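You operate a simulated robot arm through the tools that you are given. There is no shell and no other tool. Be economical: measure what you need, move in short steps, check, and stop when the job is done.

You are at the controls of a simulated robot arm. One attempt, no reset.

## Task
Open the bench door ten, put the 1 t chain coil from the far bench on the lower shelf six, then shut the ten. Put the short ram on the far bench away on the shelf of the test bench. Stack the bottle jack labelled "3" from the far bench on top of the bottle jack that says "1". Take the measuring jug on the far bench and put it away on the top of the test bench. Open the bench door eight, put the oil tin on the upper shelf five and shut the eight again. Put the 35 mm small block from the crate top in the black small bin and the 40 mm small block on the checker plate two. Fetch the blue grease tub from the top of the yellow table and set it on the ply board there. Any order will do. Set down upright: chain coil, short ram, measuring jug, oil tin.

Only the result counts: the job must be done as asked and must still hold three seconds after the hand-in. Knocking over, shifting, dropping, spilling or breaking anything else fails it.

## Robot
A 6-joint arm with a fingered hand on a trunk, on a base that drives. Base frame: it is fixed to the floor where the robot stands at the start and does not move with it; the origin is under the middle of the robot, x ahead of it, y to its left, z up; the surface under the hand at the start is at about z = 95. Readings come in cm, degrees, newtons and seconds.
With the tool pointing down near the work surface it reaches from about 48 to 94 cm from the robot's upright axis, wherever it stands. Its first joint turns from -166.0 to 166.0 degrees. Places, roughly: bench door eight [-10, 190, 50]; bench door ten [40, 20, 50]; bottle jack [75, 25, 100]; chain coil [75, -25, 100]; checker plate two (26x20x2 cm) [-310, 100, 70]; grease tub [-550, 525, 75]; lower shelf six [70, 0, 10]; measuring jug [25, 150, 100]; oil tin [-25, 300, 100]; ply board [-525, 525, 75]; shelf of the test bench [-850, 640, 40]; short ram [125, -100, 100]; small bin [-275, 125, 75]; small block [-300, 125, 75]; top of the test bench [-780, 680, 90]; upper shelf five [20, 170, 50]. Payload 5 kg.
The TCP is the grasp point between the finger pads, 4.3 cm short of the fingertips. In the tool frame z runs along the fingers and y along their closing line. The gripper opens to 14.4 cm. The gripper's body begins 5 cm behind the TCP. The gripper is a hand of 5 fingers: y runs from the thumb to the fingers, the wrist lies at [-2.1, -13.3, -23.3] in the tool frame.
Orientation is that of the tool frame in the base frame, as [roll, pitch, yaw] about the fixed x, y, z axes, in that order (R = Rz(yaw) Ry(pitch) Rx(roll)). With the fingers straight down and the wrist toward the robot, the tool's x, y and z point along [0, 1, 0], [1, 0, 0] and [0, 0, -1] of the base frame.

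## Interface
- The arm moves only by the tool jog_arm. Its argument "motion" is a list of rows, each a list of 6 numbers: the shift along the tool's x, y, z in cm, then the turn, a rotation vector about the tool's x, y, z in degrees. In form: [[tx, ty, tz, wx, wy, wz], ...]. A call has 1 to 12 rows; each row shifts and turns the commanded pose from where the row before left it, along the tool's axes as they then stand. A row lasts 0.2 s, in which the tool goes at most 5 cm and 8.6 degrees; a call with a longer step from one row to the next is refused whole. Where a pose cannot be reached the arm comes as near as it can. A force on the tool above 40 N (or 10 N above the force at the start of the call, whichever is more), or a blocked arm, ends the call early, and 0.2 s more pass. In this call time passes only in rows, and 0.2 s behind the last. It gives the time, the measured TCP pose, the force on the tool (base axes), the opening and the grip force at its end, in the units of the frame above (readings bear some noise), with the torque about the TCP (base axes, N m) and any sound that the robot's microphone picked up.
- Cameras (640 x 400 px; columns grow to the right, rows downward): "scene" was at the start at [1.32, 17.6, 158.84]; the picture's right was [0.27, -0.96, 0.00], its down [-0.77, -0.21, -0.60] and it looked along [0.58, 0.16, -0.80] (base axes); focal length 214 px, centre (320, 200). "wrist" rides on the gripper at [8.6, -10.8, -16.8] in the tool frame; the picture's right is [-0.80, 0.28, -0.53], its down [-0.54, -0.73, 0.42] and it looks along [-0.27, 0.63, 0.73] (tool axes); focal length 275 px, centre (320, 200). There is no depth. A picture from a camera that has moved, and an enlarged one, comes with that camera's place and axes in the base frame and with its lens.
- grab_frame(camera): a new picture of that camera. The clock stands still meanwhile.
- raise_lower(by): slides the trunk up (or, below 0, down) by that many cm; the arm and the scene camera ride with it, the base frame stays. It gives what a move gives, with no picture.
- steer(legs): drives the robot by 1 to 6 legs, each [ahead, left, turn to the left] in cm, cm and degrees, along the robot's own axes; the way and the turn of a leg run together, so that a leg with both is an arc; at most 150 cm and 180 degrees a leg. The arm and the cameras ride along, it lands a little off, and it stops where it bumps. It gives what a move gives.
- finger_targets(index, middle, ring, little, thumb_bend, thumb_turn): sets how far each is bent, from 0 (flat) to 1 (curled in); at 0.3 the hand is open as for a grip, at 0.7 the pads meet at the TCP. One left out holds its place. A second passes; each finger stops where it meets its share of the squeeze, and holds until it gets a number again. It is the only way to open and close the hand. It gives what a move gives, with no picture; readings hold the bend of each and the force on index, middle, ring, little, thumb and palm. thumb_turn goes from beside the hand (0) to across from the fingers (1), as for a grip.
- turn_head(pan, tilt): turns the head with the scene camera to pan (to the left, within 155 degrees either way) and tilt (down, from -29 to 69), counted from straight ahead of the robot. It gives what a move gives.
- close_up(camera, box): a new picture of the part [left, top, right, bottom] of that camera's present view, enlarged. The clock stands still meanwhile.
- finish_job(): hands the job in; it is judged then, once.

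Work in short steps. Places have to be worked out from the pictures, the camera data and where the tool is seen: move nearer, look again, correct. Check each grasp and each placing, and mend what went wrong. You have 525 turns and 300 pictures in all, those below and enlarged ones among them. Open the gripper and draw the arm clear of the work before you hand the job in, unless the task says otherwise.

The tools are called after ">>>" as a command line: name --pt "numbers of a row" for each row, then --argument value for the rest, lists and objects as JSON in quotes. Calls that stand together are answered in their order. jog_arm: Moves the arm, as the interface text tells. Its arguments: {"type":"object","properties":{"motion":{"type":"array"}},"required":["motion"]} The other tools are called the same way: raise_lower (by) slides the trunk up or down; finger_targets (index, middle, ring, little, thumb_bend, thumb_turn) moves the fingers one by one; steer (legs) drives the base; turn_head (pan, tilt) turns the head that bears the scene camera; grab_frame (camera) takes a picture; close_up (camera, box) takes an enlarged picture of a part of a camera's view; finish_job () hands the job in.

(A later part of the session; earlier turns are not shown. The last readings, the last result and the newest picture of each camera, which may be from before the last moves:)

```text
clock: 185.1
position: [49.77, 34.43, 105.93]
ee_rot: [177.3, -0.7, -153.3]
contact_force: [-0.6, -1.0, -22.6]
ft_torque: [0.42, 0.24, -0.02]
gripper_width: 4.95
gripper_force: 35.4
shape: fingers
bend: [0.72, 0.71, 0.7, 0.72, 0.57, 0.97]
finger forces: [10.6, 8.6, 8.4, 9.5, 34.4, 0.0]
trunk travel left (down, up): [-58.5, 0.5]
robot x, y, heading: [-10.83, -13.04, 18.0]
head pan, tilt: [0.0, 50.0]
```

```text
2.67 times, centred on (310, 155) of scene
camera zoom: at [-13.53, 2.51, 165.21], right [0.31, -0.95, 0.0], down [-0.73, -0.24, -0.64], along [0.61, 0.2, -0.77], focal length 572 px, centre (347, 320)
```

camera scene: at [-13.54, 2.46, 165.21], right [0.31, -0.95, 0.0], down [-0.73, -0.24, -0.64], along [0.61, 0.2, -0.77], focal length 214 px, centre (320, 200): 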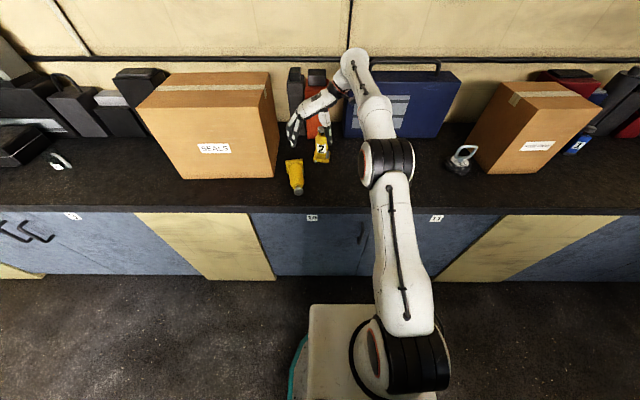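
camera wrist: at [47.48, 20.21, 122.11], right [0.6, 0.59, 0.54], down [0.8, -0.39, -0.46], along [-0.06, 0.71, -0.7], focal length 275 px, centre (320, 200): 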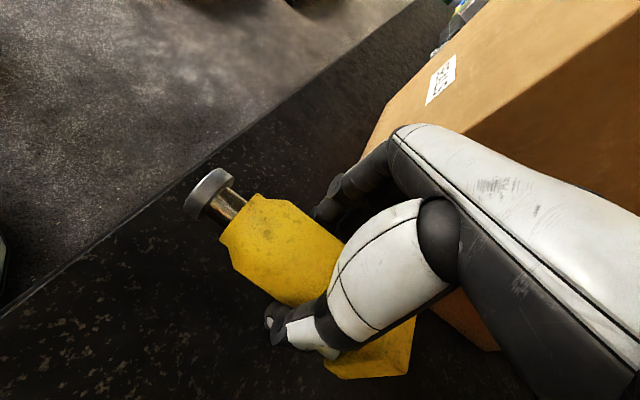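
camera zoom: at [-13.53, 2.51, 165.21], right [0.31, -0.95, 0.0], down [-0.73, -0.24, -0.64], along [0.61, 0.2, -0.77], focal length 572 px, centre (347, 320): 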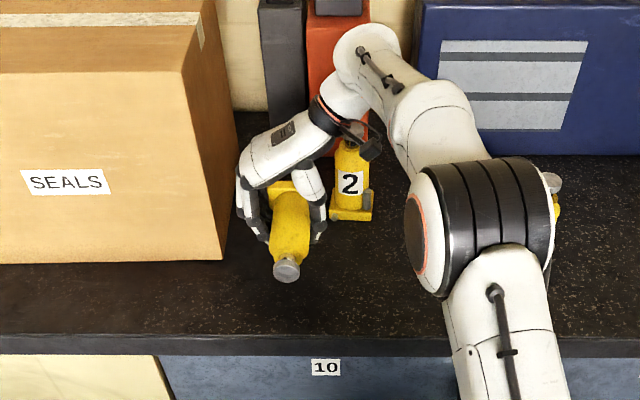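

Rigid hold. I lift 22 cm and back the robot 16 cm away from the clutter before spinning.

>>> jog_arm --pt "0 0 -4 0 0 0" --pt "0 0 -4 0 0 0" --pt "0 0 -4 0 0 0" --pt "0 0 -4 0 0 0" --pt "0 0 -4 0 0 0"

>>> steer --legs '[[-15, 0, 0]]'

>>> jog_arm --pt "0 0 0 0 0 8" --pt "0 0 0 0 0 8" --pt "0 0 0 0 0 8" --pt "0 0 0 0 0 8" --pt "0 0 0 0 0 8" --pt "0 0 0 0 0 8"

>>> grab_frame --camera "scene"

```text
clock: 186.3
position: [49.25, 32.87, 125.38]
ee_rot: [177.2, -0.6, -153.3]
contact_force: [-2.0, -0.8, -20.6]
ft_torque: [0.37, 0.1, -0.04]
gripper_width: 4.94
gripper_force: 34.9
shape: fingers
bend: [0.72, 0.71, 0.71, 0.72, 0.57, 0.97]
finger forces: [10.8, 8.4, 8.2, 9.1, 33.6, 0.0]
out of reach, approached as far as the arm can: row 5
trunk travel left (down, up): [-58.5, 0.5]
robot x, y, heading: [-10.41, -13.25, 17.8]
head pan, tilt: [0.0, 50.0]
```

```text
clock: 187.6
position: [35.13, 28.52, 125.31]
ee_rot: [177.1, -0.5, -153.2]
contact_force: [-1.9, 0.2, -19.3]
ft_torque: [0.39, 0.13, -0.03]
gripper_width: 4.94
gripper_force: 34.9
shape: fingers
bend: [0.72, 0.71, 0.71, 0.72, 0.57, 0.97]
finger forces: [11.0, 8.5, 8.1, 9.0, 33.2, 0.0]
trunk travel left (down, up): [-58.5, 0.5]
robot x, y, heading: [-24.91, -17.47, 18.1]
head pan, tilt: [0.0, 50.0]
```

```text
clock: 188.1
position: [35.95, 28.92, 125.16]
ee_rot: [177.1, -1.9, -158.6]
contact_force: [0.0, -1.2, -22.2]
ft_torque: [0.43, 0.12, 0.01]
gripper_width: 4.95
gripper_force: 35.6
shape: fingers
bend: [0.72, 0.71, 0.71, 0.72, 0.57, 0.97]
finger forces: [11.3, 8.7, 8.1, 9.0, 33.9, 0.0]
out of reach, approached as far as the arm can: row 1
trunk travel left (down, up): [-58.5, 0.5]
robot x, y, heading: [-24.78, -17.91, 18.3]
head pan, tilt: [0.0, 50.0]
stopped in row 2: the force on the tool passed its limit at 46 N (the readings are from after the stop); the commanded pose is now the measured one
```

```text
179 pictures are left
camera scene: at [-27.86, -2.2, 165.2], right [0.31, -0.95, 0.0], down [-0.73, -0.24, -0.64], along [0.61, 0.2, -0.77], focal length 214 px, centre (320, 200)
```

scene: 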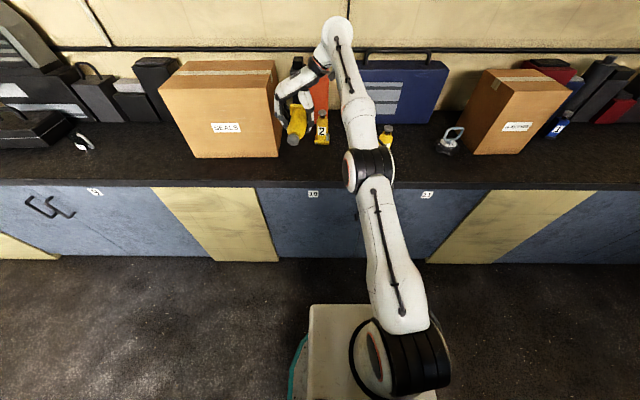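

A jerk at the reach limit stopped it; the jack is still held. I lower 7 cm and pull 10 cm closer, then spin more slowly.

>>> jog_arm --pt "2.5 0 2 0 0 0" --pt "2.5 0 2 0 0 0" --pt "2.5 0 2 0 0 0" --pt "2.5 0 1 0 0 0"

>>> jog_arm --pt "0 0 0 0 0 5" --pt "0 0 0 0 0 5" --pt "0 0 0 0 0 6" --pt "0 0 0 0 0 6" --pt "0 0 0 0 0 6" --pt "0 0 0 0 0 6" --pt "0 0 0 0 0 6" --pt "0 0 0 0 0 6"

```text
clock: 188.4
position: [36.15, 28.9, 124.95]
ee_rot: [177.3, -0.5, -158.6]
contact_force: [-0.6, -0.2, -21.7]
ft_torque: [0.42, 0.17, 0.0]
gripper_width: 4.94
gripper_force: 35.2
shape: fingers
bend: [0.72, 0.71, 0.71, 0.72, 0.57, 0.97]
finger forces: [10.9, 8.3, 7.9, 9.0, 33.3, 0.1]
trunk travel left (down, up): [-58.5, 0.5]
robot x, y, heading: [-25.09, -17.38, 18.2]
head pan, tilt: [0.0, 50.0]
stopped in row 1: the force on the tool passed its limit at 48 N (the readings are from after the stop); the commanded pose is now the measured one
```

```text
clock: 190.2
position: [36.14, 29.09, 125.53]
ee_rot: [177.8, -2.2, 155.2]
contact_force: [-0.2, 0.4, -21.3]
ft_torque: [0.38, -0.18, -0.06]
gripper_width: 4.94
gripper_force: 33.8
shape: fingers
bend: [0.72, 0.71, 0.71, 0.72, 0.57, 0.97]
finger forces: [11.3, 8.3, 7.6, 8.5, 32.6, 0.0]
trunk travel left (down, up): [-58.5, 0.5]
robot x, y, heading: [-24.95, -17.61, 18.1]
head pan, tilt: [0.0, 50.0]
```

Spinning works (46° so far). I continue.

>>> jog_arm --pt "0 0 0 0 0 4" --pt "0 0 0 0 0 6" --pt "0 0 0 0 0 6" --pt "0 0 0 0 0 6" --pt "0 0 0 0 0 6" --pt "0 0 0 0 0 6" --pt "0 0 0 0 0 6" --pt "0 0 0 0 0 6" --pt "0 0 0 0 0 6" --pt "0 0 0 0 0 6" --pt "0 0 0 0 0 6" --pt "0 0 0 0 0 5"

>>> grab_frame --camera "scene"

```text
clock: 192.8
position: [38.79, 16.83, 116.95]
ee_rot: [175.3, -8.2, 117.8]
contact_force: [0.7, 0.1, -18.9]
ft_torque: [0.17, -0.34, 0.03]
gripper_width: 4.91
gripper_force: 34.4
shape: fingers
bend: [0.72, 0.71, 0.71, 0.72, 0.57, 0.97]
finger forces: [11.3, 8.6, 7.6, 8.5, 32.6, 0.0]
out of reach, approached as far as the arm can: row 4, 5, 6, 7, 8, 9, 10, 11, 12
trunk travel left (down, up): [-58.5, 0.5]
robot x, y, heading: [-24.85, -17.99, 18.3]
head pan, tilt: [0.0, 50.0]
```

```text
178 pictures are left
camera scene: at [-27.66, -2.21, 165.21], right [0.31, -0.95, 0.0], down [-0.73, -0.24, -0.64], along [0.61, 0.2, -0.77], focal length 214 px, centre (320, 200)
```

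scene: 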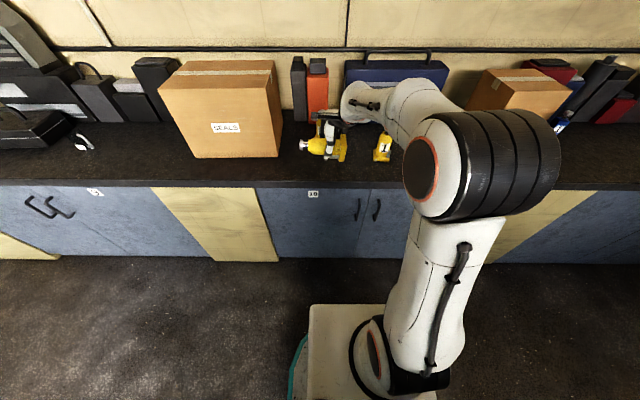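

Cap now points left; the arm is at its outer limit. I ease the load 13 cm closer and lower a little, with soft acceleration.

>>> jog_arm --pt "0 -0.6 0 0 0 0" --pt "0 -1.2 0.3 0 0 0" --pt "0 -1.8 0.6 0 0 0" --pt "0 -2 0.8 0 0 0" --pt "0 -2 0.8 0 0 0" --pt "0 -2 0.8 0 0 0" --pt "0 -1.6 0.4 0 0 0" --pt "0 -1 0 0 0 0"

>>> jog_arm --pt "0 0 0 0 0 3" --pt "0 0 0 0 0 5" --pt "0 0 0 0 0 6" --pt "0 0 0 0 0 6" --pt "0 0 0 0 0 6" --pt "0 0 0 0 0 6" --pt "0 0 0 0 0 6" --pt "0 0 0 0 0 5" --pt "0 0 0 0 0 3"

>>> grab_frame --camera "scene"

```text
clock: 194.6
position: [27.86, 11.03, 111.87]
ee_rot: [176.1, -7.2, 116.7]
contact_force: [0.1, -1.1, -22.4]
ft_torque: [0.19, -0.41, 0.0]
gripper_width: 4.94
gripper_force: 34.0
shape: fingers
bend: [0.72, 0.71, 0.71, 0.72, 0.57, 0.97]
finger forces: [11.5, 8.3, 7.5, 8.3, 32.6, 0.0]
out of reach, approached as far as the arm can: row 1
trunk travel left (down, up): [-58.5, 0.5]
robot x, y, heading: [-24.84, -17.51, 18.3]
head pan, tilt: [0.0, 50.0]
```

```text
clock: 196.6
position: [29.82, 7.0, 106.22]
ee_rot: [175.9, -11.8, 102.2]
contact_force: [-0.6, -0.2, -21.4]
ft_torque: [0.1, -0.42, 0.02]
gripper_width: 4.93
gripper_force: 34.2
shape: fingers
bend: [0.72, 0.71, 0.71, 0.72, 0.57, 0.97]
finger forces: [11.4, 8.6, 7.6, 8.2, 32.9, 0.0]
out of reach, approached as far as the arm can: row 2, 3, 4, 5, 6, 7, 8, 9
trunk travel left (down, up): [-58.5, 0.5]
robot x, y, heading: [-24.76, -17.62, 18.2]
head pan, tilt: [0.0, 50.0]
```

```text
177 pictures are left
camera scene: at [-27.75, -2.17, 165.21], right [0.31, -0.95, 0.0], down [-0.73, -0.24, -0.64], along [0.61, 0.2, -0.77], focal length 214 px, centre (320, 200)
```

scene: 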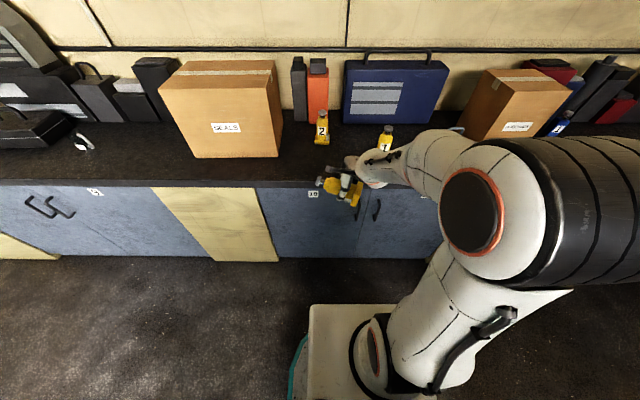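

The wrist won't spin further in this posture. I rotate the command back and will instead tilt the hand to horizontal, then roll it (as at the start), which also brings the cap up.

>>> jog_arm --pt "0 0 0 0 0 -4" --pt "0 0 0 0 0 -6" --pt "0 0 0 0 0 -6" --pt "0 0 0 0 0 -6" --pt "0 0 0 0 0 -6" --pt "0 0 0 0 0 -6" --pt "0 0 0 0 0 -6" --pt "0 0 0 0 0 -6"

```text
clock: 198.4
position: [29.18, 6.29, 105.57]
ee_rot: [171.0, -6.3, 144.8]
contact_force: [0.5, -1.3, -22.2]
ft_torque: [0.35, -0.21, 0.03]
gripper_width: 4.91
gripper_force: 34.3
shape: fingers
bend: [0.72, 0.71, 0.71, 0.72, 0.57, 0.97]
finger forces: [11.0, 8.2, 7.2, 7.7, 33.4, 0.0]
trunk travel left (down, up): [-58.5, 0.5]
robot x, y, heading: [-24.83, -17.44, 18.2]
head pan, tilt: [0.0, 50.0]
```

The command follows the measured pose, good. I turn back to square and then tilt the hand toward horizontal, gently.

>>> jog_arm --pt "0 0 0 0 0 4" --pt "0 0 0 0 0 6" --pt "0 0 0 0 0 6" --pt "0 0 0 0 0 4" --pt "0 0 0 -3 0 0" --pt "0 0 0 -5 0 0" --pt "0 0 0 -6 0 0" --pt "0 0 0 -6 0 0" --pt "0 0 0 -6 0 0" --pt "0 0 0 -6 0 0" --pt "0 0 0 -5 0 0" --pt "0 0 0 -3 0 0"

>>> grab_frame --camera "scene"

```text
clock: 201.0
position: [29.71, 6.42, 105.35]
ee_rot: [133.7, -9.1, 124.7]
contact_force: [1.3, 1.0, -21.3]
ft_torque: [0.07, -0.23, 0.05]
gripper_width: 4.94
gripper_force: 31.3
shape: fingers
bend: [0.72, 0.71, 0.71, 0.72, 0.56, 0.97]
finger forces: [7.6, 6.6, 5.7, 6.0, 37.5, 0.0]
trunk travel left (down, up): [-58.5, 0.5]
robot x, y, heading: [-24.81, -17.67, 18.2]
head pan, tilt: [0.0, 50.0]
```

```text
176 pictures are left
camera scene: at [-27.72, -2.18, 165.21], right [0.31, -0.95, 0.0], down [-0.73, -0.24, -0.64], along [0.61, 0.2, -0.77], focal length 214 px, centre (320, 200)
```

scene: 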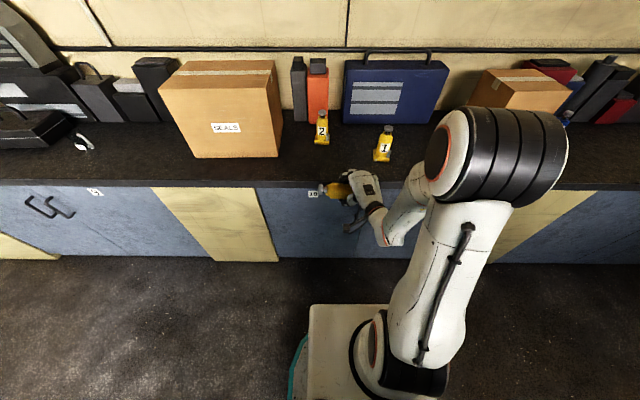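

Working well. I continue tilting 28° more.

>>> jog_arm --pt "0 0.3 -0.3 -3 0 0" --pt "0 0.5 -0.5 -5 0 0" --pt "0 0.5 -0.5 -6 0 0" --pt "0 0.5 -0.5 -6 0 0" --pt "0 0.3 -0.3 -5 0 0" --pt "0 0 0 -3 0 0"

>>> jog_arm --pt "0 0 0 0 0 3" --pt "0 0 0 0 0 5" --pt "0 0 0 0 0 6" --pt "0 0 0 0 0 6" --pt "0 0 0 0 0 6" --pt "0 0 0 0 0 6" --pt "0 0 0 0 0 5" --pt "0 0 0 0 0 3"

>>> grab_frame --camera "scene"

```text
clock: 202.4
position: [29.6, 5.74, 108.36]
ee_rot: [105.7, -9.1, 124.7]
contact_force: [0.9, -0.2, -21.8]
ft_torque: [-0.01, -0.02, -0.03]
gripper_width: 4.96
gripper_force: 29.0
shape: fingers
bend: [0.73, 0.72, 0.71, 0.72, 0.56, 0.97]
finger forces: [5.5, 5.3, 4.7, 5.0, 38.6, 0.1]
out of reach, approached as far as the arm can: row 1
trunk travel left (down, up): [-58.5, 0.5]
robot x, y, heading: [-24.74, -17.31, 18.4]
head pan, tilt: [0.0, 50.0]
```

```text
clock: 204.2
position: [29.75, 5.95, 108.22]
ee_rot: [113.0, -47.0, 110.0]
contact_force: [0.1, 0.2, -21.5]
ft_torque: [-0.3, -0.22, -0.04]
gripper_width: 4.91
gripper_force: 31.5
shape: fingers
bend: [0.73, 0.72, 0.71, 0.72, 0.56, 0.98]
finger forces: [6.0, 6.9, 6.4, 6.9, 36.5, 0.0]
out of reach, approached as far as the arm can: row 8
trunk travel left (down, up): [-58.5, 0.5]
robot x, y, heading: [-24.71, -17.64, 18.2]
head pan, tilt: [0.0, 50.0]
```

```text
175 pictures are left
camera scene: at [-27.76, -2.16, 165.2], right [0.31, -0.95, 0.0], down [-0.73, -0.24, -0.64], along [0.61, 0.2, -0.77], focal length 214 px, centre (320, 200)
```

scene: 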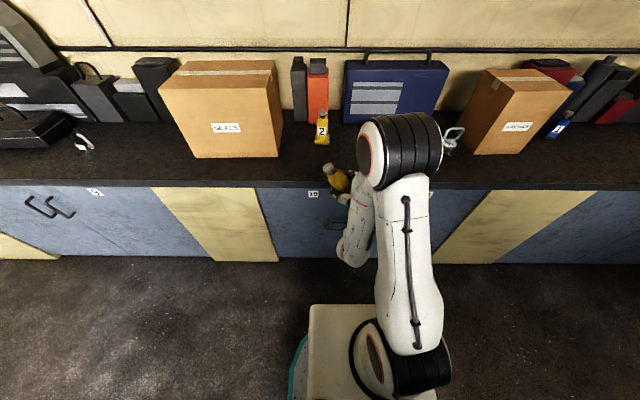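

Cap is rising (47°). I continue the roll.

>>> jog_arm --pt "0 0 0.5 0 0 3" --pt "0 0 0.8 0 0 5" --pt "0 0 0.8 0 0 6" --pt "0 0 0.8 0 0 6" --pt "0 0 0.8 0 0 6" --pt "0 0 0.5 0 0 6" --pt "0 0 0 0 0 5"

>>> grab_frame --camera "scene"

```text
clock: 205.8
position: [32.91, 8.23, 107.12]
ee_rot: [167.5, -74.2, 50.4]
contact_force: [-0.1, -1.0, -21.9]
ft_torque: [-0.46, -0.24, -0.02]
gripper_width: 4.84
gripper_force: 31.7
shape: fingers
bend: [0.73, 0.72, 0.71, 0.72, 0.56, 0.99]
finger forces: [7.9, 8.1, 7.8, 8.7, 29.9, 0.0]
trunk travel left (down, up): [-58.5, 0.5]
robot x, y, heading: [-25.01, -17.57, 18.2]
head pan, tilt: [0.0, 50.0]
```

```text
174 pictures are left
camera scene: at [-27.75, -2.18, 165.21], right [0.31, -0.95, 0.0], down [-0.73, -0.24, -0.64], along [0.61, 0.2, -0.77], focal length 214 px, centre (320, 200)
```

scene: 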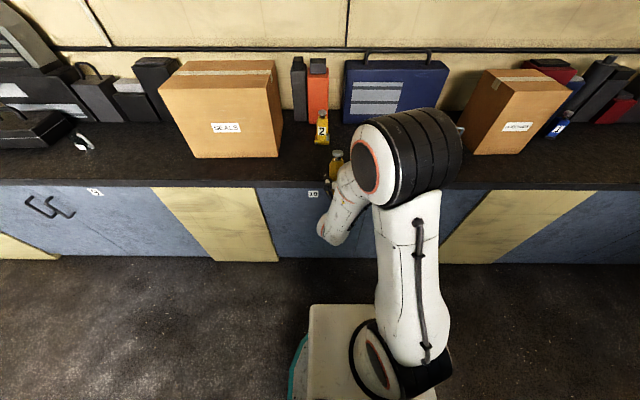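

Cap is nearly up. I level the remaining 17° pitch and 3.5° roll, then examine the jack.

>>> jog_arm --pt "0 0 0 0 3 1" --pt "0 0 0.3 0 5 1" --pt "0 0 0.3 0 5 1" --pt "0 0 0.3 0 4 0.5"

>>> close_up --camera "scene" --box '[270, 110, 430, 220]'

>>> grab_frame --camera "wrist"

```text
clock: 206.8
position: [33.67, 9.09, 106.91]
ee_rot: [-0.4, -88.6, -141.9]
contact_force: [0.2, 0.3, -20.9]
ft_torque: [-0.45, -0.2, -0.02]
gripper_width: 4.79
gripper_force: 30.8
shape: fingers
bend: [0.73, 0.72, 0.71, 0.72, 0.57, 0.99]
finger forces: [7.7, 7.9, 7.9, 8.6, 27.8, 0.1]
trunk travel left (down, up): [-58.5, 0.5]
robot x, y, heading: [-24.97, -17.87, 18.2]
head pan, tilt: [0.0, 50.0]
```

```text
3.64 times, centred on (350, 165) of scene
camera zoom: at [-27.72, -2.14, 165.2], right [0.31, -0.95, 0.0], down [-0.73, -0.24, -0.64], along [0.61, 0.2, -0.77], focal length 780 px, centre (211, 327)
```

zoom: 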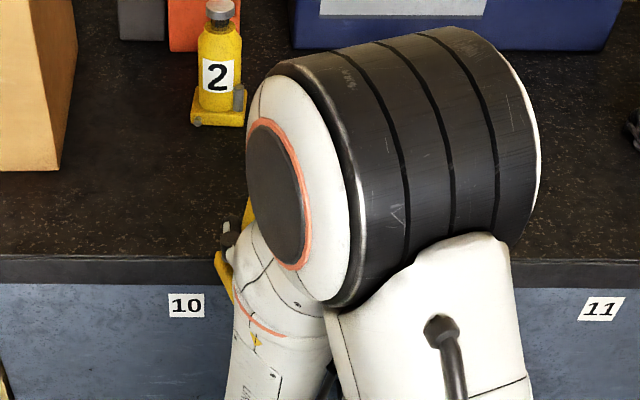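

```text
172 pictures are left
camera wrist: at [13.64, 7.21, 115.0], right [-0.23, -0.54, -0.81], down [-0.1, 0.84, -0.53], along [0.97, -0.04, -0.25], focal length 275 px, centre (320, 200)
```

wrist: 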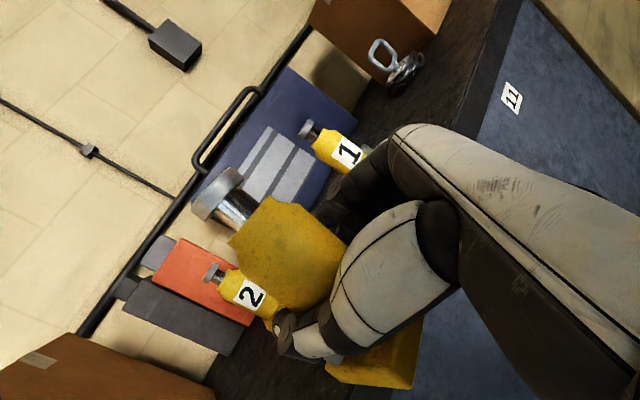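

The held jack seems to lean right by ~13° relative to vertical in this view; I zoom to measure precisely.

>>> close_up --camera "wrist" --box '[160, 110, 460, 400]'

```text
1.38 times, centred on (310, 255) of wrist
camera zoom: at [13.64, 7.21, 115.0], right [-0.23, -0.54, -0.81], down [-0.1, 0.84, -0.53], along [0.97, -0.04, -0.25], focal length 380 px, centre (334, 124)
```

zoom: 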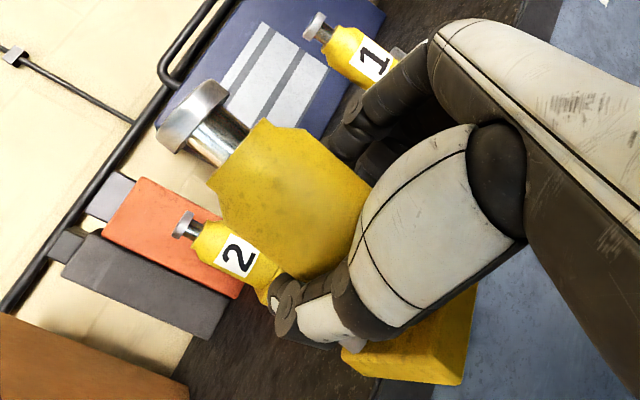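

The view is ambiguous, so the robust way is to stand the jack on the bench, let it settle, and regrasp with full squeeze. I raise 3 cm and drive forward 20 cm to a free spot.

>>> jog_arm --pt "0.7 0 0 0 0 0" --pt "1.3 0 0 0 0 0" --pt "1.3 0 0 0 0 0" --pt "0.7 0 0 0 0 0"

>>> steer --legs '[[20, 2, 0]]'

>>> close_up --camera "scene" --box '[230, 60, 470, 220]'

>>> grab_frame --camera "wrist"

```text
clock: 207.8
position: [33.52, 8.88, 110.93]
ee_rot: [0.4, -88.5, -142.7]
contact_force: [-0.1, 0.5, -21.4]
ft_torque: [-0.5, -0.25, 0.03]
gripper_width: 4.79
gripper_force: 29.7
shape: fingers
bend: [0.73, 0.72, 0.71, 0.72, 0.57, 0.99]
finger forces: [7.6, 7.9, 8.0, 8.4, 27.6, 0.1]
trunk travel left (down, up): [-58.5, 0.5]
robot x, y, heading: [-24.98, -17.5, 18.1]
head pan, tilt: [0.0, 50.0]
```

```text
clock: 209.4
position: [52.13, 17.52, 110.84]
ee_rot: [4.2, -88.4, -146.2]
contact_force: [1.1, 0.3, -21.2]
ft_torque: [-0.46, -0.23, -0.02]
gripper_width: 4.8
gripper_force: 29.6
shape: fingers
bend: [0.73, 0.72, 0.71, 0.72, 0.57, 1.0]
finger forces: [7.7, 8.2, 8.0, 8.5, 27.5, 0.0]
trunk travel left (down, up): [-58.5, 0.5]
robot x, y, heading: [-5.66, -9.28, 18.7]
head pan, tilt: [0.0, 50.0]
```

```text
2.50 times, centred on (350, 140) of scene
camera zoom: at [-8.97, 6.19, 165.2], right [0.32, -0.95, 0.0], down [-0.73, -0.24, -0.64], along [0.61, 0.2, -0.77], focal length 536 px, centre (245, 350)
```

zoom: 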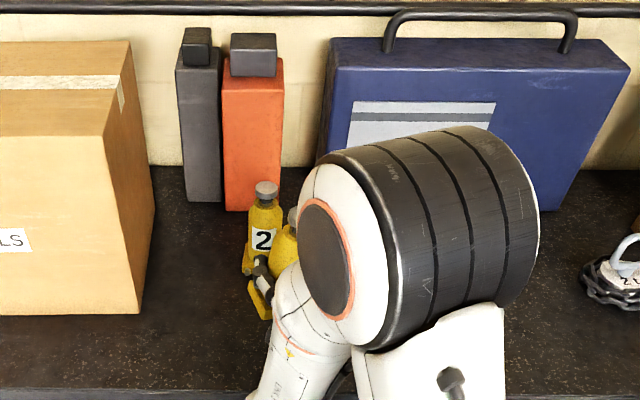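

```text
169 pictures are left
camera wrist: at [32.19, 15.63, 118.94], right [-0.23, -0.54, -0.81], down [-0.1, 0.84, -0.53], along [0.97, -0.04, -0.25], focal length 275 px, centre (320, 200)
```

wrist: 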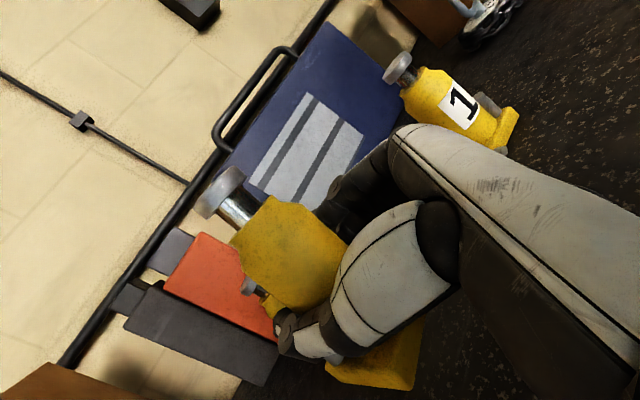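

The spot is free (N≈55, A≈2). I lower gently until the base touches.

>>> jog_arm --pt "-0.7 0 0 0 0 0" --pt "-1.2 0 0 0 0 0" --pt "-1.4 0 0 0 0 0" --pt "-1.2 0 0 0 0 0" --pt "-0.6 0 0 0 0 0"

>>> jog_arm --pt "-0.5 0 0 0 0 0" --pt "-0.5 0 0 0 0 0"

```text
clock: 210.6
position: [52.31, 17.66, 106.08]
ee_rot: [3.6, -88.0, -145.4]
contact_force: [-0.6, 0.7, -6.8]
ft_torque: [-0.1, -0.22, -0.01]
gripper_width: 2.6
gripper_force: 19.7
shape: fingers
bend: [0.73, 0.72, 0.71, 0.73, 0.65, 1.0]
finger forces: [7.8, 1.8, 7.4, 3.7, 18.7, 0.1]
trunk travel left (down, up): [-58.5, 0.5]
robot x, y, heading: [-6.12, -9.47, 18.5]
head pan, tilt: [0.0, 50.0]
```

```text
clock: 211.2
position: [52.21, 17.85, 105.44]
ee_rot: [4.2, -87.9, -145.8]
contact_force: [1.7, 8.5, 29.2]
ft_torque: [0.4, -0.06, -0.05]
gripper_width: 2.49
gripper_force: 20.9
shape: fingers
bend: [0.73, 0.72, 0.71, 0.73, 0.66, 0.98]
finger forces: [4.8, 4.1, 8.1, 1.4, 23.8, 0.0]
trunk travel left (down, up): [-58.5, 0.5]
robot x, y, heading: [-6.19, -9.56, 18.3]
head pan, tilt: [0.0, 50.0]
```

Contact reached. I check with the cameras before releasing.

>>> grab_frame --camera "wrist"

>>> close_up --camera "scene" --box '[290, 110, 390, 200]'

```text
168 pictures are left
camera wrist: at [32.11, 15.72, 113.18], right [-0.22, -0.54, -0.81], down [-0.1, 0.84, -0.53], along [0.97, -0.03, -0.24], focal length 275 px, centre (320, 200)
```

wrist: 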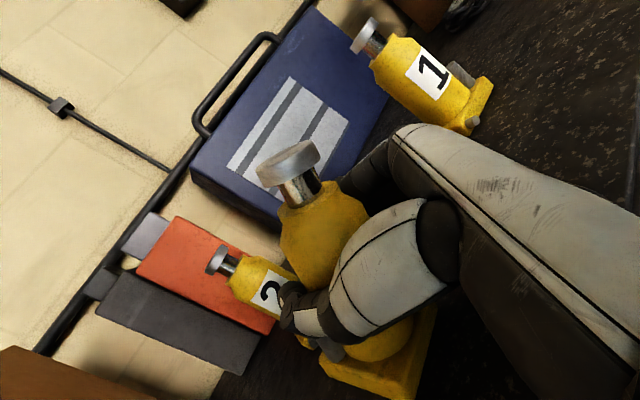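

```text
4.44 times, centred on (340, 155) of scene
camera zoom: at [-9.41, 6.09, 165.27], right [0.32, -0.95, 0.0], down [-0.73, -0.24, -0.64], along [0.61, 0.2, -0.77], focal length 953 px, centre (231, 400)
```

zoom: 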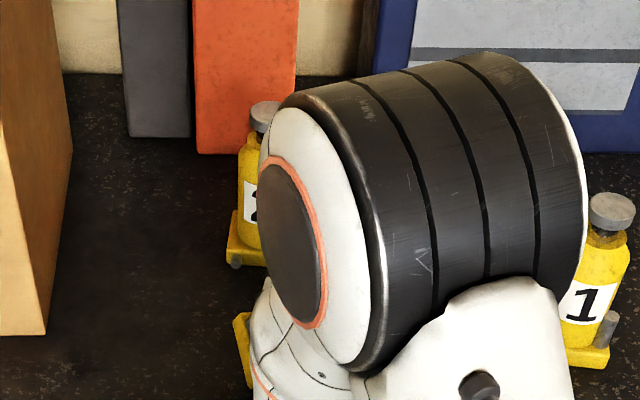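

The jack has rotated in the grip (leaning ~30° right). I lift 3 cm and roll the hand to straighten it.

>>> jog_arm --pt "0.8 0 0 0 0 0" --pt "1.2 0 0 0 0 0" --pt "1.2 0 0 0 0 0"

>>> jog_arm --pt "0 0 0 0 0 -3" --pt "0 0 0 0 0 -5" --pt "0 0 0 0 0 -6" --pt "0 0 0 0 0 -6" --pt "0 0 0 0 0 -5" --pt "0 0 0 0 0 -3"

>>> grab_frame --camera "wrist"

```text
clock: 212.0
position: [51.9, 17.49, 108.29]
ee_rot: [4.8, -88.3, -146.7]
contact_force: [-4.0, 3.3, 0.2]
ft_torque: [0.03, 0.0, -0.13]
gripper_width: 0.79
gripper_force: 3.4
shape: fingers
bend: [0.73, 0.72, 0.72, 0.73, 0.71, 1.0]
finger forces: [0.0, 0.1, 0.0, 1.0, 5.0, 0.1]
trunk travel left (down, up): [-58.5, 0.5]
robot x, y, heading: [-5.77, -9.72, 18.7]
head pan, tilt: [0.0, 50.0]
```

```text
clock: 213.4
position: [52.15, 17.55, 108.14]
ee_rot: [86.4, -61.8, 131.2]
contact_force: [4.6, 10.5, 13.3]
ft_torque: [1.84, 1.09, -0.6]
gripper_width: 1.04
gripper_force: 24.5
shape: fingers
bend: [0.73, 0.72, 0.72, 0.73, 0.7, 0.96]
finger forces: [19.1, 0.0, 0.1, 0.0, 29.7, 0.0]
trunk travel left (down, up): [-58.5, 0.5]
robot x, y, heading: [-6.43, -9.04, 18.4]
head pan, tilt: [0.0, 50.0]
```

```text
166 pictures are left
camera wrist: at [30.55, 17.92, 110.05], right [-0.02, -0.81, -0.58], down [0.12, 0.58, -0.81], along [0.99, -0.09, 0.08], focal length 275 px, centre (320, 200)
```

wrist: 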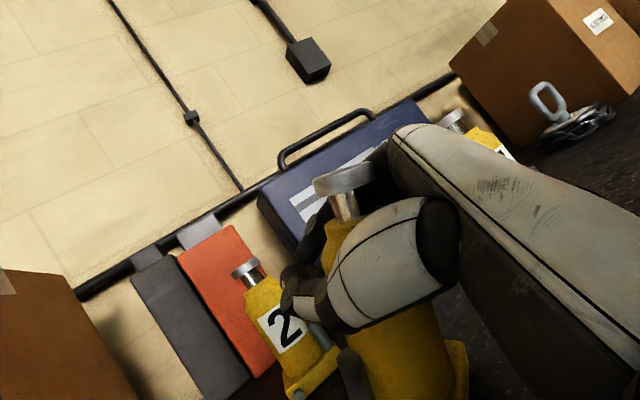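

The jack now stands on the bench with fingers around its neck, nearly parallel to jack 2. I undo part of the roll to relieve torque, then open gently.

>>> jog_arm --pt "0 0 0 0 0 3" --pt "0 0 0 0 0 4"

>>> grab_frame --camera "wrist"

```text
clock: 214.0
position: [51.87, 17.48, 108.02]
ee_rot: [85.8, -68.9, 131.9]
contact_force: [-2.2, 4.4, 7.5]
ft_torque: [0.24, 0.4, -0.27]
gripper_width: 0.75
gripper_force: 6.5
shape: fingers
bend: [0.73, 0.72, 0.72, 0.73, 0.71, 1.0]
finger forces: [2.6, 0.0, 0.0, 0.0, 9.5, 0.1]
trunk travel left (down, up): [-58.5, 0.5]
robot x, y, heading: [-6.0, -9.12, 18.6]
head pan, tilt: [0.0, 50.0]
```

```text
165 pictures are left
camera wrist: at [30.62, 17.51, 111.66], right [-0.07, -0.75, -0.65], down [0.05, 0.65, -0.76], along [1.0, -0.09, 0.0], focal length 275 px, centre (320, 200)
```

wrist: 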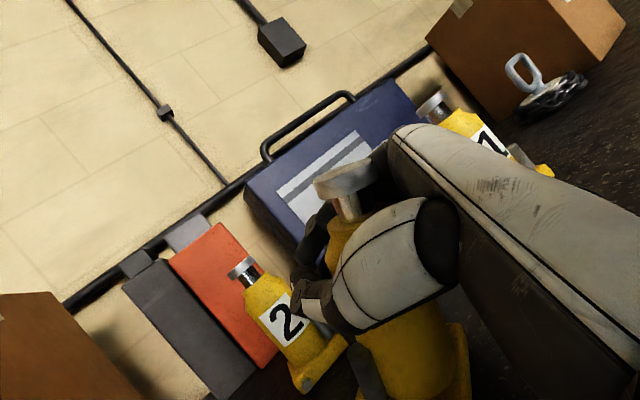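

It leans ~15° right on its base edge, caged by the hand. I push the neck 3 cm left to bring it flat.

>>> jog_arm --pt "0 -0.8 0 0 0 0" --pt "0 -1 0 0 0 0" --pt "0 -1 0 0 0 0"

>>> grab_frame --camera "wrist"

```text
clock: 214.8
position: [50.55, 19.52, 106.97]
ee_rot: [86.1, -68.8, 131.6]
contact_force: [6.3, -1.7, -1.9]
ft_torque: [0.13, 0.05, 0.16]
gripper_width: 0.9
gripper_force: 2.8
shape: fingers
bend: [0.73, 0.72, 0.72, 0.73, 0.71, 1.0]
finger forces: [5.7, 0.1, 0.1, 0.0, 0.3, 0.0]
trunk travel left (down, up): [-58.5, 0.5]
robot x, y, heading: [-6.14, -9.25, 18.1]
head pan, tilt: [0.0, 50.0]
```

```text
164 pictures are left
camera wrist: at [29.14, 19.57, 110.57], right [-0.07, -0.75, -0.65], down [0.05, 0.65, -0.76], along [1.0, -0.09, -0.01], focal length 275 px, centre (320, 200)
```

wrist: 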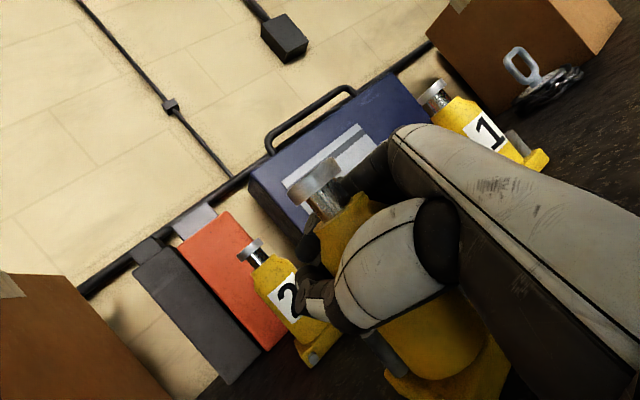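

Now parallel with jack 2 — upright with little force. I open and withdraw slightly.

>>> finger_targets --index 0.42 --middle 0.42 --ring 0.42 --little 0.42 --thumb_bend 0.42

>>> grab_frame --camera "wrist"

```text
clock: 215.8
position: [50.58, 19.52, 107.02]
ee_rot: [85.6, -68.8, 132.0]
contact_force: [0.5, -0.6, -0.2]
ft_torque: [-0.01, -0.01, 0.04]
gripper_width: 10.67
gripper_force: 0.0
shape: fingers
bend: [0.42, 0.42, 0.42, 0.42, 0.42, 0.99]
finger forces: [0.0, 0.1, 0.1, 0.0, 0.0, 0.0]
trunk travel left (down, up): [-58.5, 0.5]
robot x, y, heading: [-5.8, -9.41, 18.4]
head pan, tilt: [0.0, 50.0]
```

```text
163 pictures are left
camera wrist: at [29.11, 19.58, 110.64], right [-0.07, -0.75, -0.66], down [0.05, 0.65, -0.76], along [1.0, -0.09, 0.0], focal length 275 px, centre (320, 200)
```

wrist: 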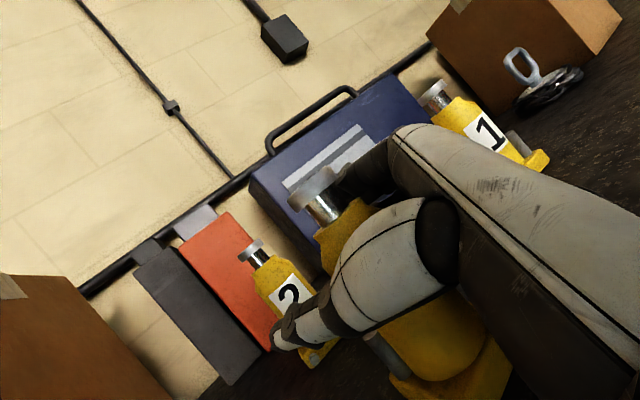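

The jack stands by itself. I withdraw 14 cm and level the hand to plan a clean grasp.

>>> jog_arm --pt "0 0 -3 0 0 0" --pt "0 0 -4 0 0 0" --pt "0 0 -4 0 0 0" --pt "0 0 -3 0 0 0" --pt "0 0 0 0 0 7" --pt "0 0 0 0 0 7" --pt "0 0 0 0 0 7"

>>> grab_frame --camera "wrist"

>>> grab_frame --camera "scene"

```text
clock: 217.4
position: [42.65, 14.01, 102.72]
ee_rot: [-1.5, -88.4, -140.6]
contact_force: [-0.1, -0.4, 0.3]
ft_torque: [-0.08, -0.03, 0.02]
gripper_width: 10.72
gripper_force: 1.3
shape: fingers
bend: [0.42, 0.42, 0.42, 0.42, 0.42, 0.99]
finger forces: [0.0, 0.1, 0.0, 1.1, 0.0, 0.0]
out of reach, approached as far as the arm can: row 3, 4, 5, 6, 7
trunk travel left (down, up): [-58.5, 0.5]
robot x, y, heading: [-6.07, -9.31, 18.5]
head pan, tilt: [0.0, 50.0]
```

```text
162 pictures are left
camera wrist: at [22.66, 12.12, 110.83], right [-0.23, -0.54, -0.81], down [-0.1, 0.84, -0.53], along [0.97, -0.04, -0.25], focal length 275 px, centre (320, 200)
```

wrist: 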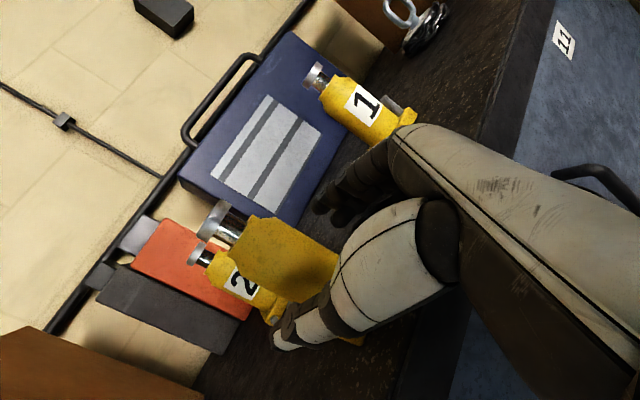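

```text
161 pictures are left
camera scene: at [-9.22, 6.06, 165.21], right [0.32, -0.95, 0.0], down [-0.73, -0.24, -0.64], along [0.61, 0.2, -0.77], focal length 214 px, centre (320, 200)
```

scene: 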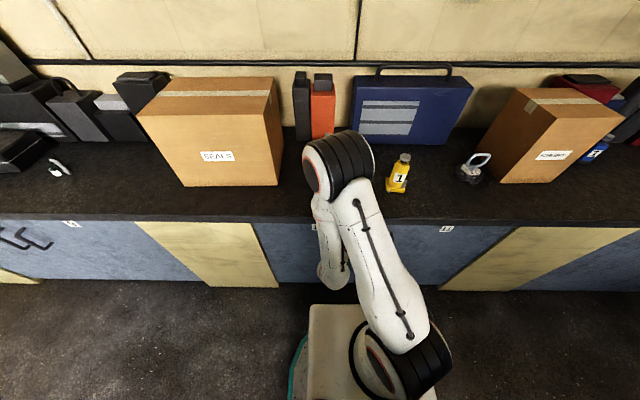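

The jack stands; the arm is cramped, so I back the robot 14 cm for a clear view.

>>> steer --legs '[[-14, 0, 0]]'

>>> grab_frame --camera "wrist"

>>> grab_frame --camera "scene"

```text
clock: 218.7
position: [29.36, 9.49, 102.81]
ee_rot: [3.5, -88.3, -145.6]
contact_force: [-0.8, 0.5, -0.6]
ft_torque: [-0.05, 0.01, -0.01]
gripper_width: 10.68
gripper_force: 0.0
shape: fingers
bend: [0.42, 0.42, 0.42, 0.42, 0.42, 0.99]
finger forces: [0.0, 0.0, 0.0, 0.1, 0.1, 0.0]
trunk travel left (down, up): [-58.5, 0.5]
robot x, y, heading: [-19.17, -13.76, 18.3]
head pan, tilt: [0.0, 50.0]
```

```text
160 pictures are left
camera wrist: at [9.3, 7.64, 110.83], right [-0.23, -0.54, -0.81], down [-0.1, 0.84, -0.53], along [0.97, -0.04, -0.24], focal length 275 px, centre (320, 200)
```

wrist: 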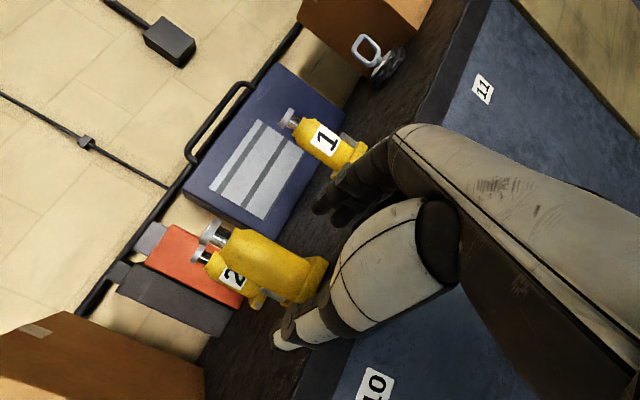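

```text
159 pictures are left
camera scene: at [-22.58, 1.6, 165.22], right [0.32, -0.95, 0.0], down [-0.73, -0.24, -0.64], along [0.61, 0.2, -0.77], focal length 214 px, centre (320, 200)
```

scene: 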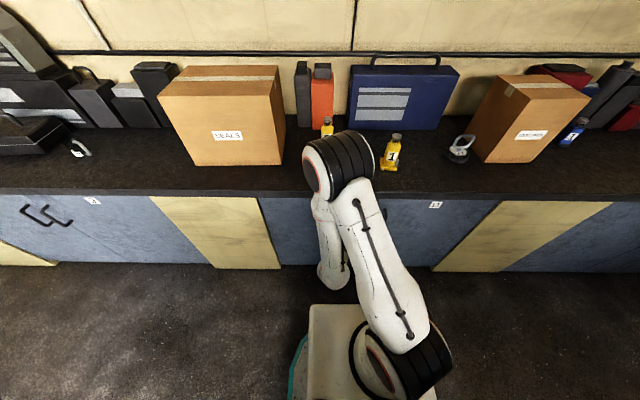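

I move the arm to the right so the head camera can see jack 3.

>>> jog_arm --pt "0.5 4 -1 0 0 0" --pt "0.5 4 -1 0 0 0" --pt "0.5 4 -1 0 0 0" --pt "0.5 4 -1 0 0 0" --pt "0.5 4 -1 0 0 0" --pt "0.5 4 -1 0 0 0" --pt "0.5 4 -1 0 0 0"

>>> grab_frame --camera "scene"

```text
clock: 220.3
position: [42.47, -15.69, 104.84]
ee_rot: [1.1, -88.4, -143.2]
contact_force: [0.6, -0.6, -0.1]
ft_torque: [0.01, 0.0, 0.0]
gripper_width: 10.69
gripper_force: 0.0
shape: fingers
bend: [0.42, 0.42, 0.42, 0.42, 0.42, 0.99]
finger forces: [0.1, 0.0, 0.1, 0.1, 0.1, 0.0]
out of reach, approached as far as the arm can: row 1, 2
trunk travel left (down, up): [-58.5, 0.5]
robot x, y, heading: [-19.63, -13.69, 18.3]
head pan, tilt: [0.0, 50.0]
```

```text
158 pictures are left
camera scene: at [-22.53, 1.58, 165.21], right [0.32, -0.95, 0.0], down [-0.73, -0.24, -0.64], along [0.61, 0.2, -0.77], focal length 214 px, centre (320, 200)
```

scene: 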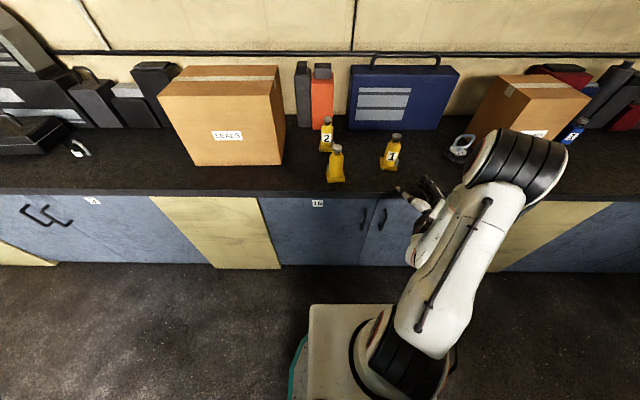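

>>> close_up --camera "scene" --box '[290, 100, 430, 200]'

```text
4.00 times, centred on (360, 150) of scene
camera zoom: at [-22.53, 1.58, 165.21], right [0.32, -0.95, 0.0], down [-0.73, -0.24, -0.64], along [0.61, 0.2, -0.77], focal length 858 px, centre (160, 400)
```

zoom: 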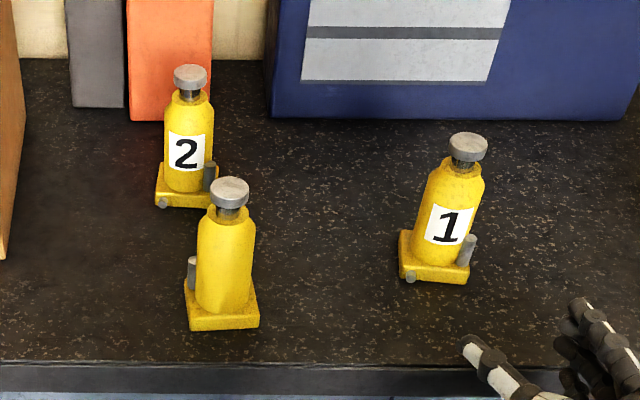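

Clear view: jack 3 stands at N≈52.8, A≈1.6; jack 1 at N≈60.7, A≈-24.7. I move the hand to 14 cm in front of jack 3.

>>> jog_arm --pt "-0.35 -3.15 1.75 0 0 0" --pt "-0.35 -3.15 1.75 0 0 0" --pt "-0.35 -3.15 1.75 0 0 0" --pt "-0.35 -3.15 1.75 0 0 0" --pt "-0.35 -3.15 1.75 0 0 0" --pt "-0.35 -3.15 1.75 0 0 0" --pt "-0.35 -3.15 1.75 0 0 0"

>>> grab_frame --camera "wrist"

```text
clock: 221.9
position: [38.49, 8.93, 102.86]
ee_rot: [1.8, -88.4, -143.9]
contact_force: [-0.3, -0.4, -0.9]
ft_torque: [-0.02, 0.02, -0.04]
gripper_width: 10.71
gripper_force: 0.0
shape: fingers
bend: [0.42, 0.42, 0.42, 0.42, 0.42, 0.99]
finger forces: [0.0, 0.1, 0.1, 0.0, 0.1, 0.1]
trunk travel left (down, up): [-58.5, 0.5]
robot x, y, heading: [-19.2, -13.81, 18.4]
head pan, tilt: [0.0, 50.0]
```

```text
156 pictures are left
camera wrist: at [18.47, 6.99, 110.83], right [-0.23, -0.54, -0.81], down [-0.1, 0.84, -0.53], along [0.97, -0.04, -0.25], focal length 275 px, centre (320, 200)
```

wrist: 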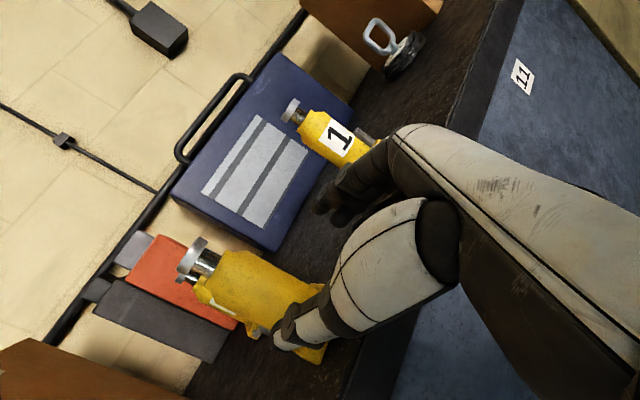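

Lined up within half a centimetre. I advance 13.5 cm with a small left shift.

>>> jog_arm --pt "0 -0.3 3.5 0 0 0" --pt "0 -0.2 3.5 0 0 0" --pt "0 0 3.5 0 0 0" --pt "0 0 3.0 0 0 0"

>>> grab_frame --camera "wrist"

```text
clock: 222.9
position: [47.99, 16.73, 102.93]
ee_rot: [18.7, -88.7, -161.1]
contact_force: [-13.2, -5.6, 15.1]
ft_torque: [-1.5, 1.88, -0.62]
gripper_width: 10.71
gripper_force: 8.9
shape: fingers
bend: [0.42, 0.42, 0.42, 0.42, 0.42, 0.99]
finger forces: [0.0, 0.1, 0.0, 1.9, 0.0, 17.0]
trunk travel left (down, up): [-58.5, 0.5]
robot x, y, heading: [-19.44, -13.82, 18.5]
head pan, tilt: [0.0, 50.0]
stopped in row 4: the force on the tool passed its limit at 55 N (the readings are from after the stop); the commanded pose is now the measured one
```

```text
155 pictures are left
camera wrist: at [27.9, 14.99, 111.01], right [-0.23, -0.54, -0.81], down [-0.09, 0.84, -0.54], along [0.97, -0.05, -0.25], focal length 275 px, centre (320, 200)
```

wrist: 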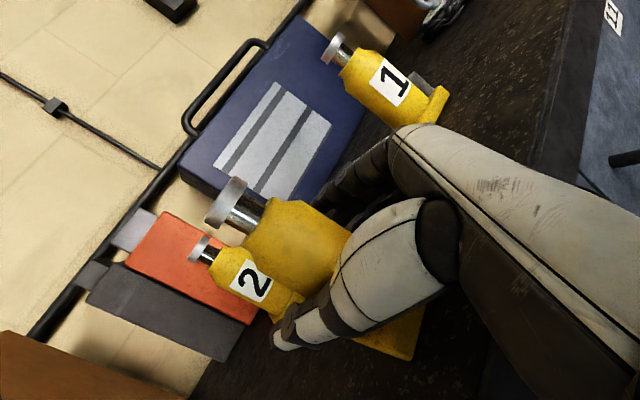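

The heel of the hand touched something low (upward force). I back off 4 cm, tilt 15° so the wrist rides higher, and re-approach.

>>> jog_arm --pt "0.5 0 -2 0 0 0" --pt "0.5 0 -2 0 0 0" --pt "0 0 0 0 -7.5 0" --pt "0 0 0 0 -7.5 0"

>>> grab_frame --camera "wrist"

```text
clock: 223.9
position: [45.01, 14.34, 103.53]
ee_rot: [178.6, -76.1, 38.8]
contact_force: [-0.7, 0.1, 0.2]
ft_torque: [-0.03, -0.03, 0.03]
gripper_width: 10.7
gripper_force: 0.0
shape: fingers
bend: [0.42, 0.42, 0.42, 0.42, 0.42, 0.99]
finger forces: [0.0, 0.0, 0.0, 0.0, 0.0, 0.1]
trunk travel left (down, up): [-58.5, 0.5]
robot x, y, heading: [-19.23, -13.6, 18.5]
head pan, tilt: [0.0, 50.0]
```

```text
154 pictures are left
camera wrist: at [27.17, 14.24, 115.79], right [-0.39, -0.66, -0.64], down [-0.22, 0.74, -0.63], along [0.9, -0.11, -0.43], focal length 275 px, centre (320, 200)
```

wrist: 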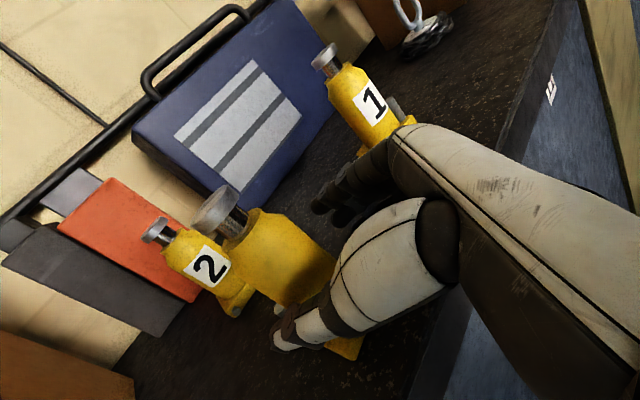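

I advance the last 5 cm, keeping height.

>>> jog_arm --pt "0.4 0 1.6 0 0 0" --pt "0.4 0 1.6 0 0 0" --pt "0.4 0 1.6 0 0 0"

>>> finger_targets --thumb_bend 0.56

>>> grab_frame --camera "wrist"

```text
clock: 224.7
position: [49.15, 17.12, 103.51]
ee_rot: [179.1, -76.0, 38.4]
contact_force: [0.1, 1.2, 0.0]
ft_torque: [-0.01, 0.0, -0.01]
gripper_width: 10.72
gripper_force: 0.1
shape: fingers
bend: [0.42, 0.42, 0.42, 0.42, 0.42, 0.99]
finger forces: [0.0, 0.1, 0.1, 0.1, 0.0, 0.1]
trunk travel left (down, up): [-58.5, 0.5]
robot x, y, heading: [-19.46, -13.74, 18.2]
head pan, tilt: [0.0, 50.0]
```

```text
clock: 225.7
position: [49.14, 17.19, 103.49]
ee_rot: [178.8, -76.2, 38.7]
contact_force: [-5.0, 6.1, -1.0]
ft_torque: [-0.02, 0.01, 0.01]
gripper_width: 8.89
gripper_force: 4.1
shape: fingers
bend: [0.42, 0.42, 0.42, 0.42, 0.53, 1.0]
finger forces: [0.0, 0.1, 0.0, 0.0, 7.6, 0.0]
trunk travel left (down, up): [-58.5, 0.5]
robot x, y, heading: [-19.41, -13.21, 18.4]
head pan, tilt: [0.0, 50.0]
```

```text
153 pictures are left
camera wrist: at [31.17, 17.18, 115.82], right [-0.39, -0.66, -0.64], down [-0.22, 0.74, -0.63], along [0.9, -0.1, -0.43], focal length 275 px, centre (320, 200)
```

wrist: 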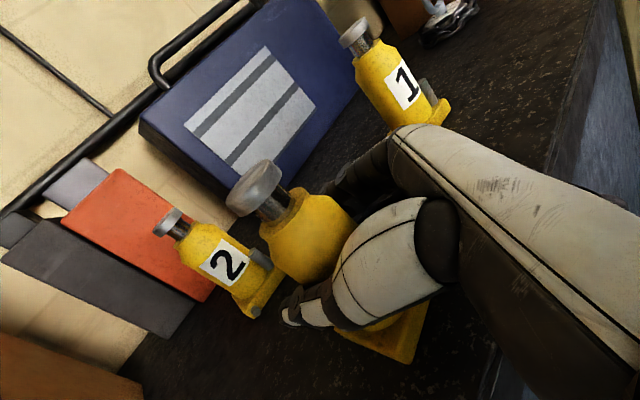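

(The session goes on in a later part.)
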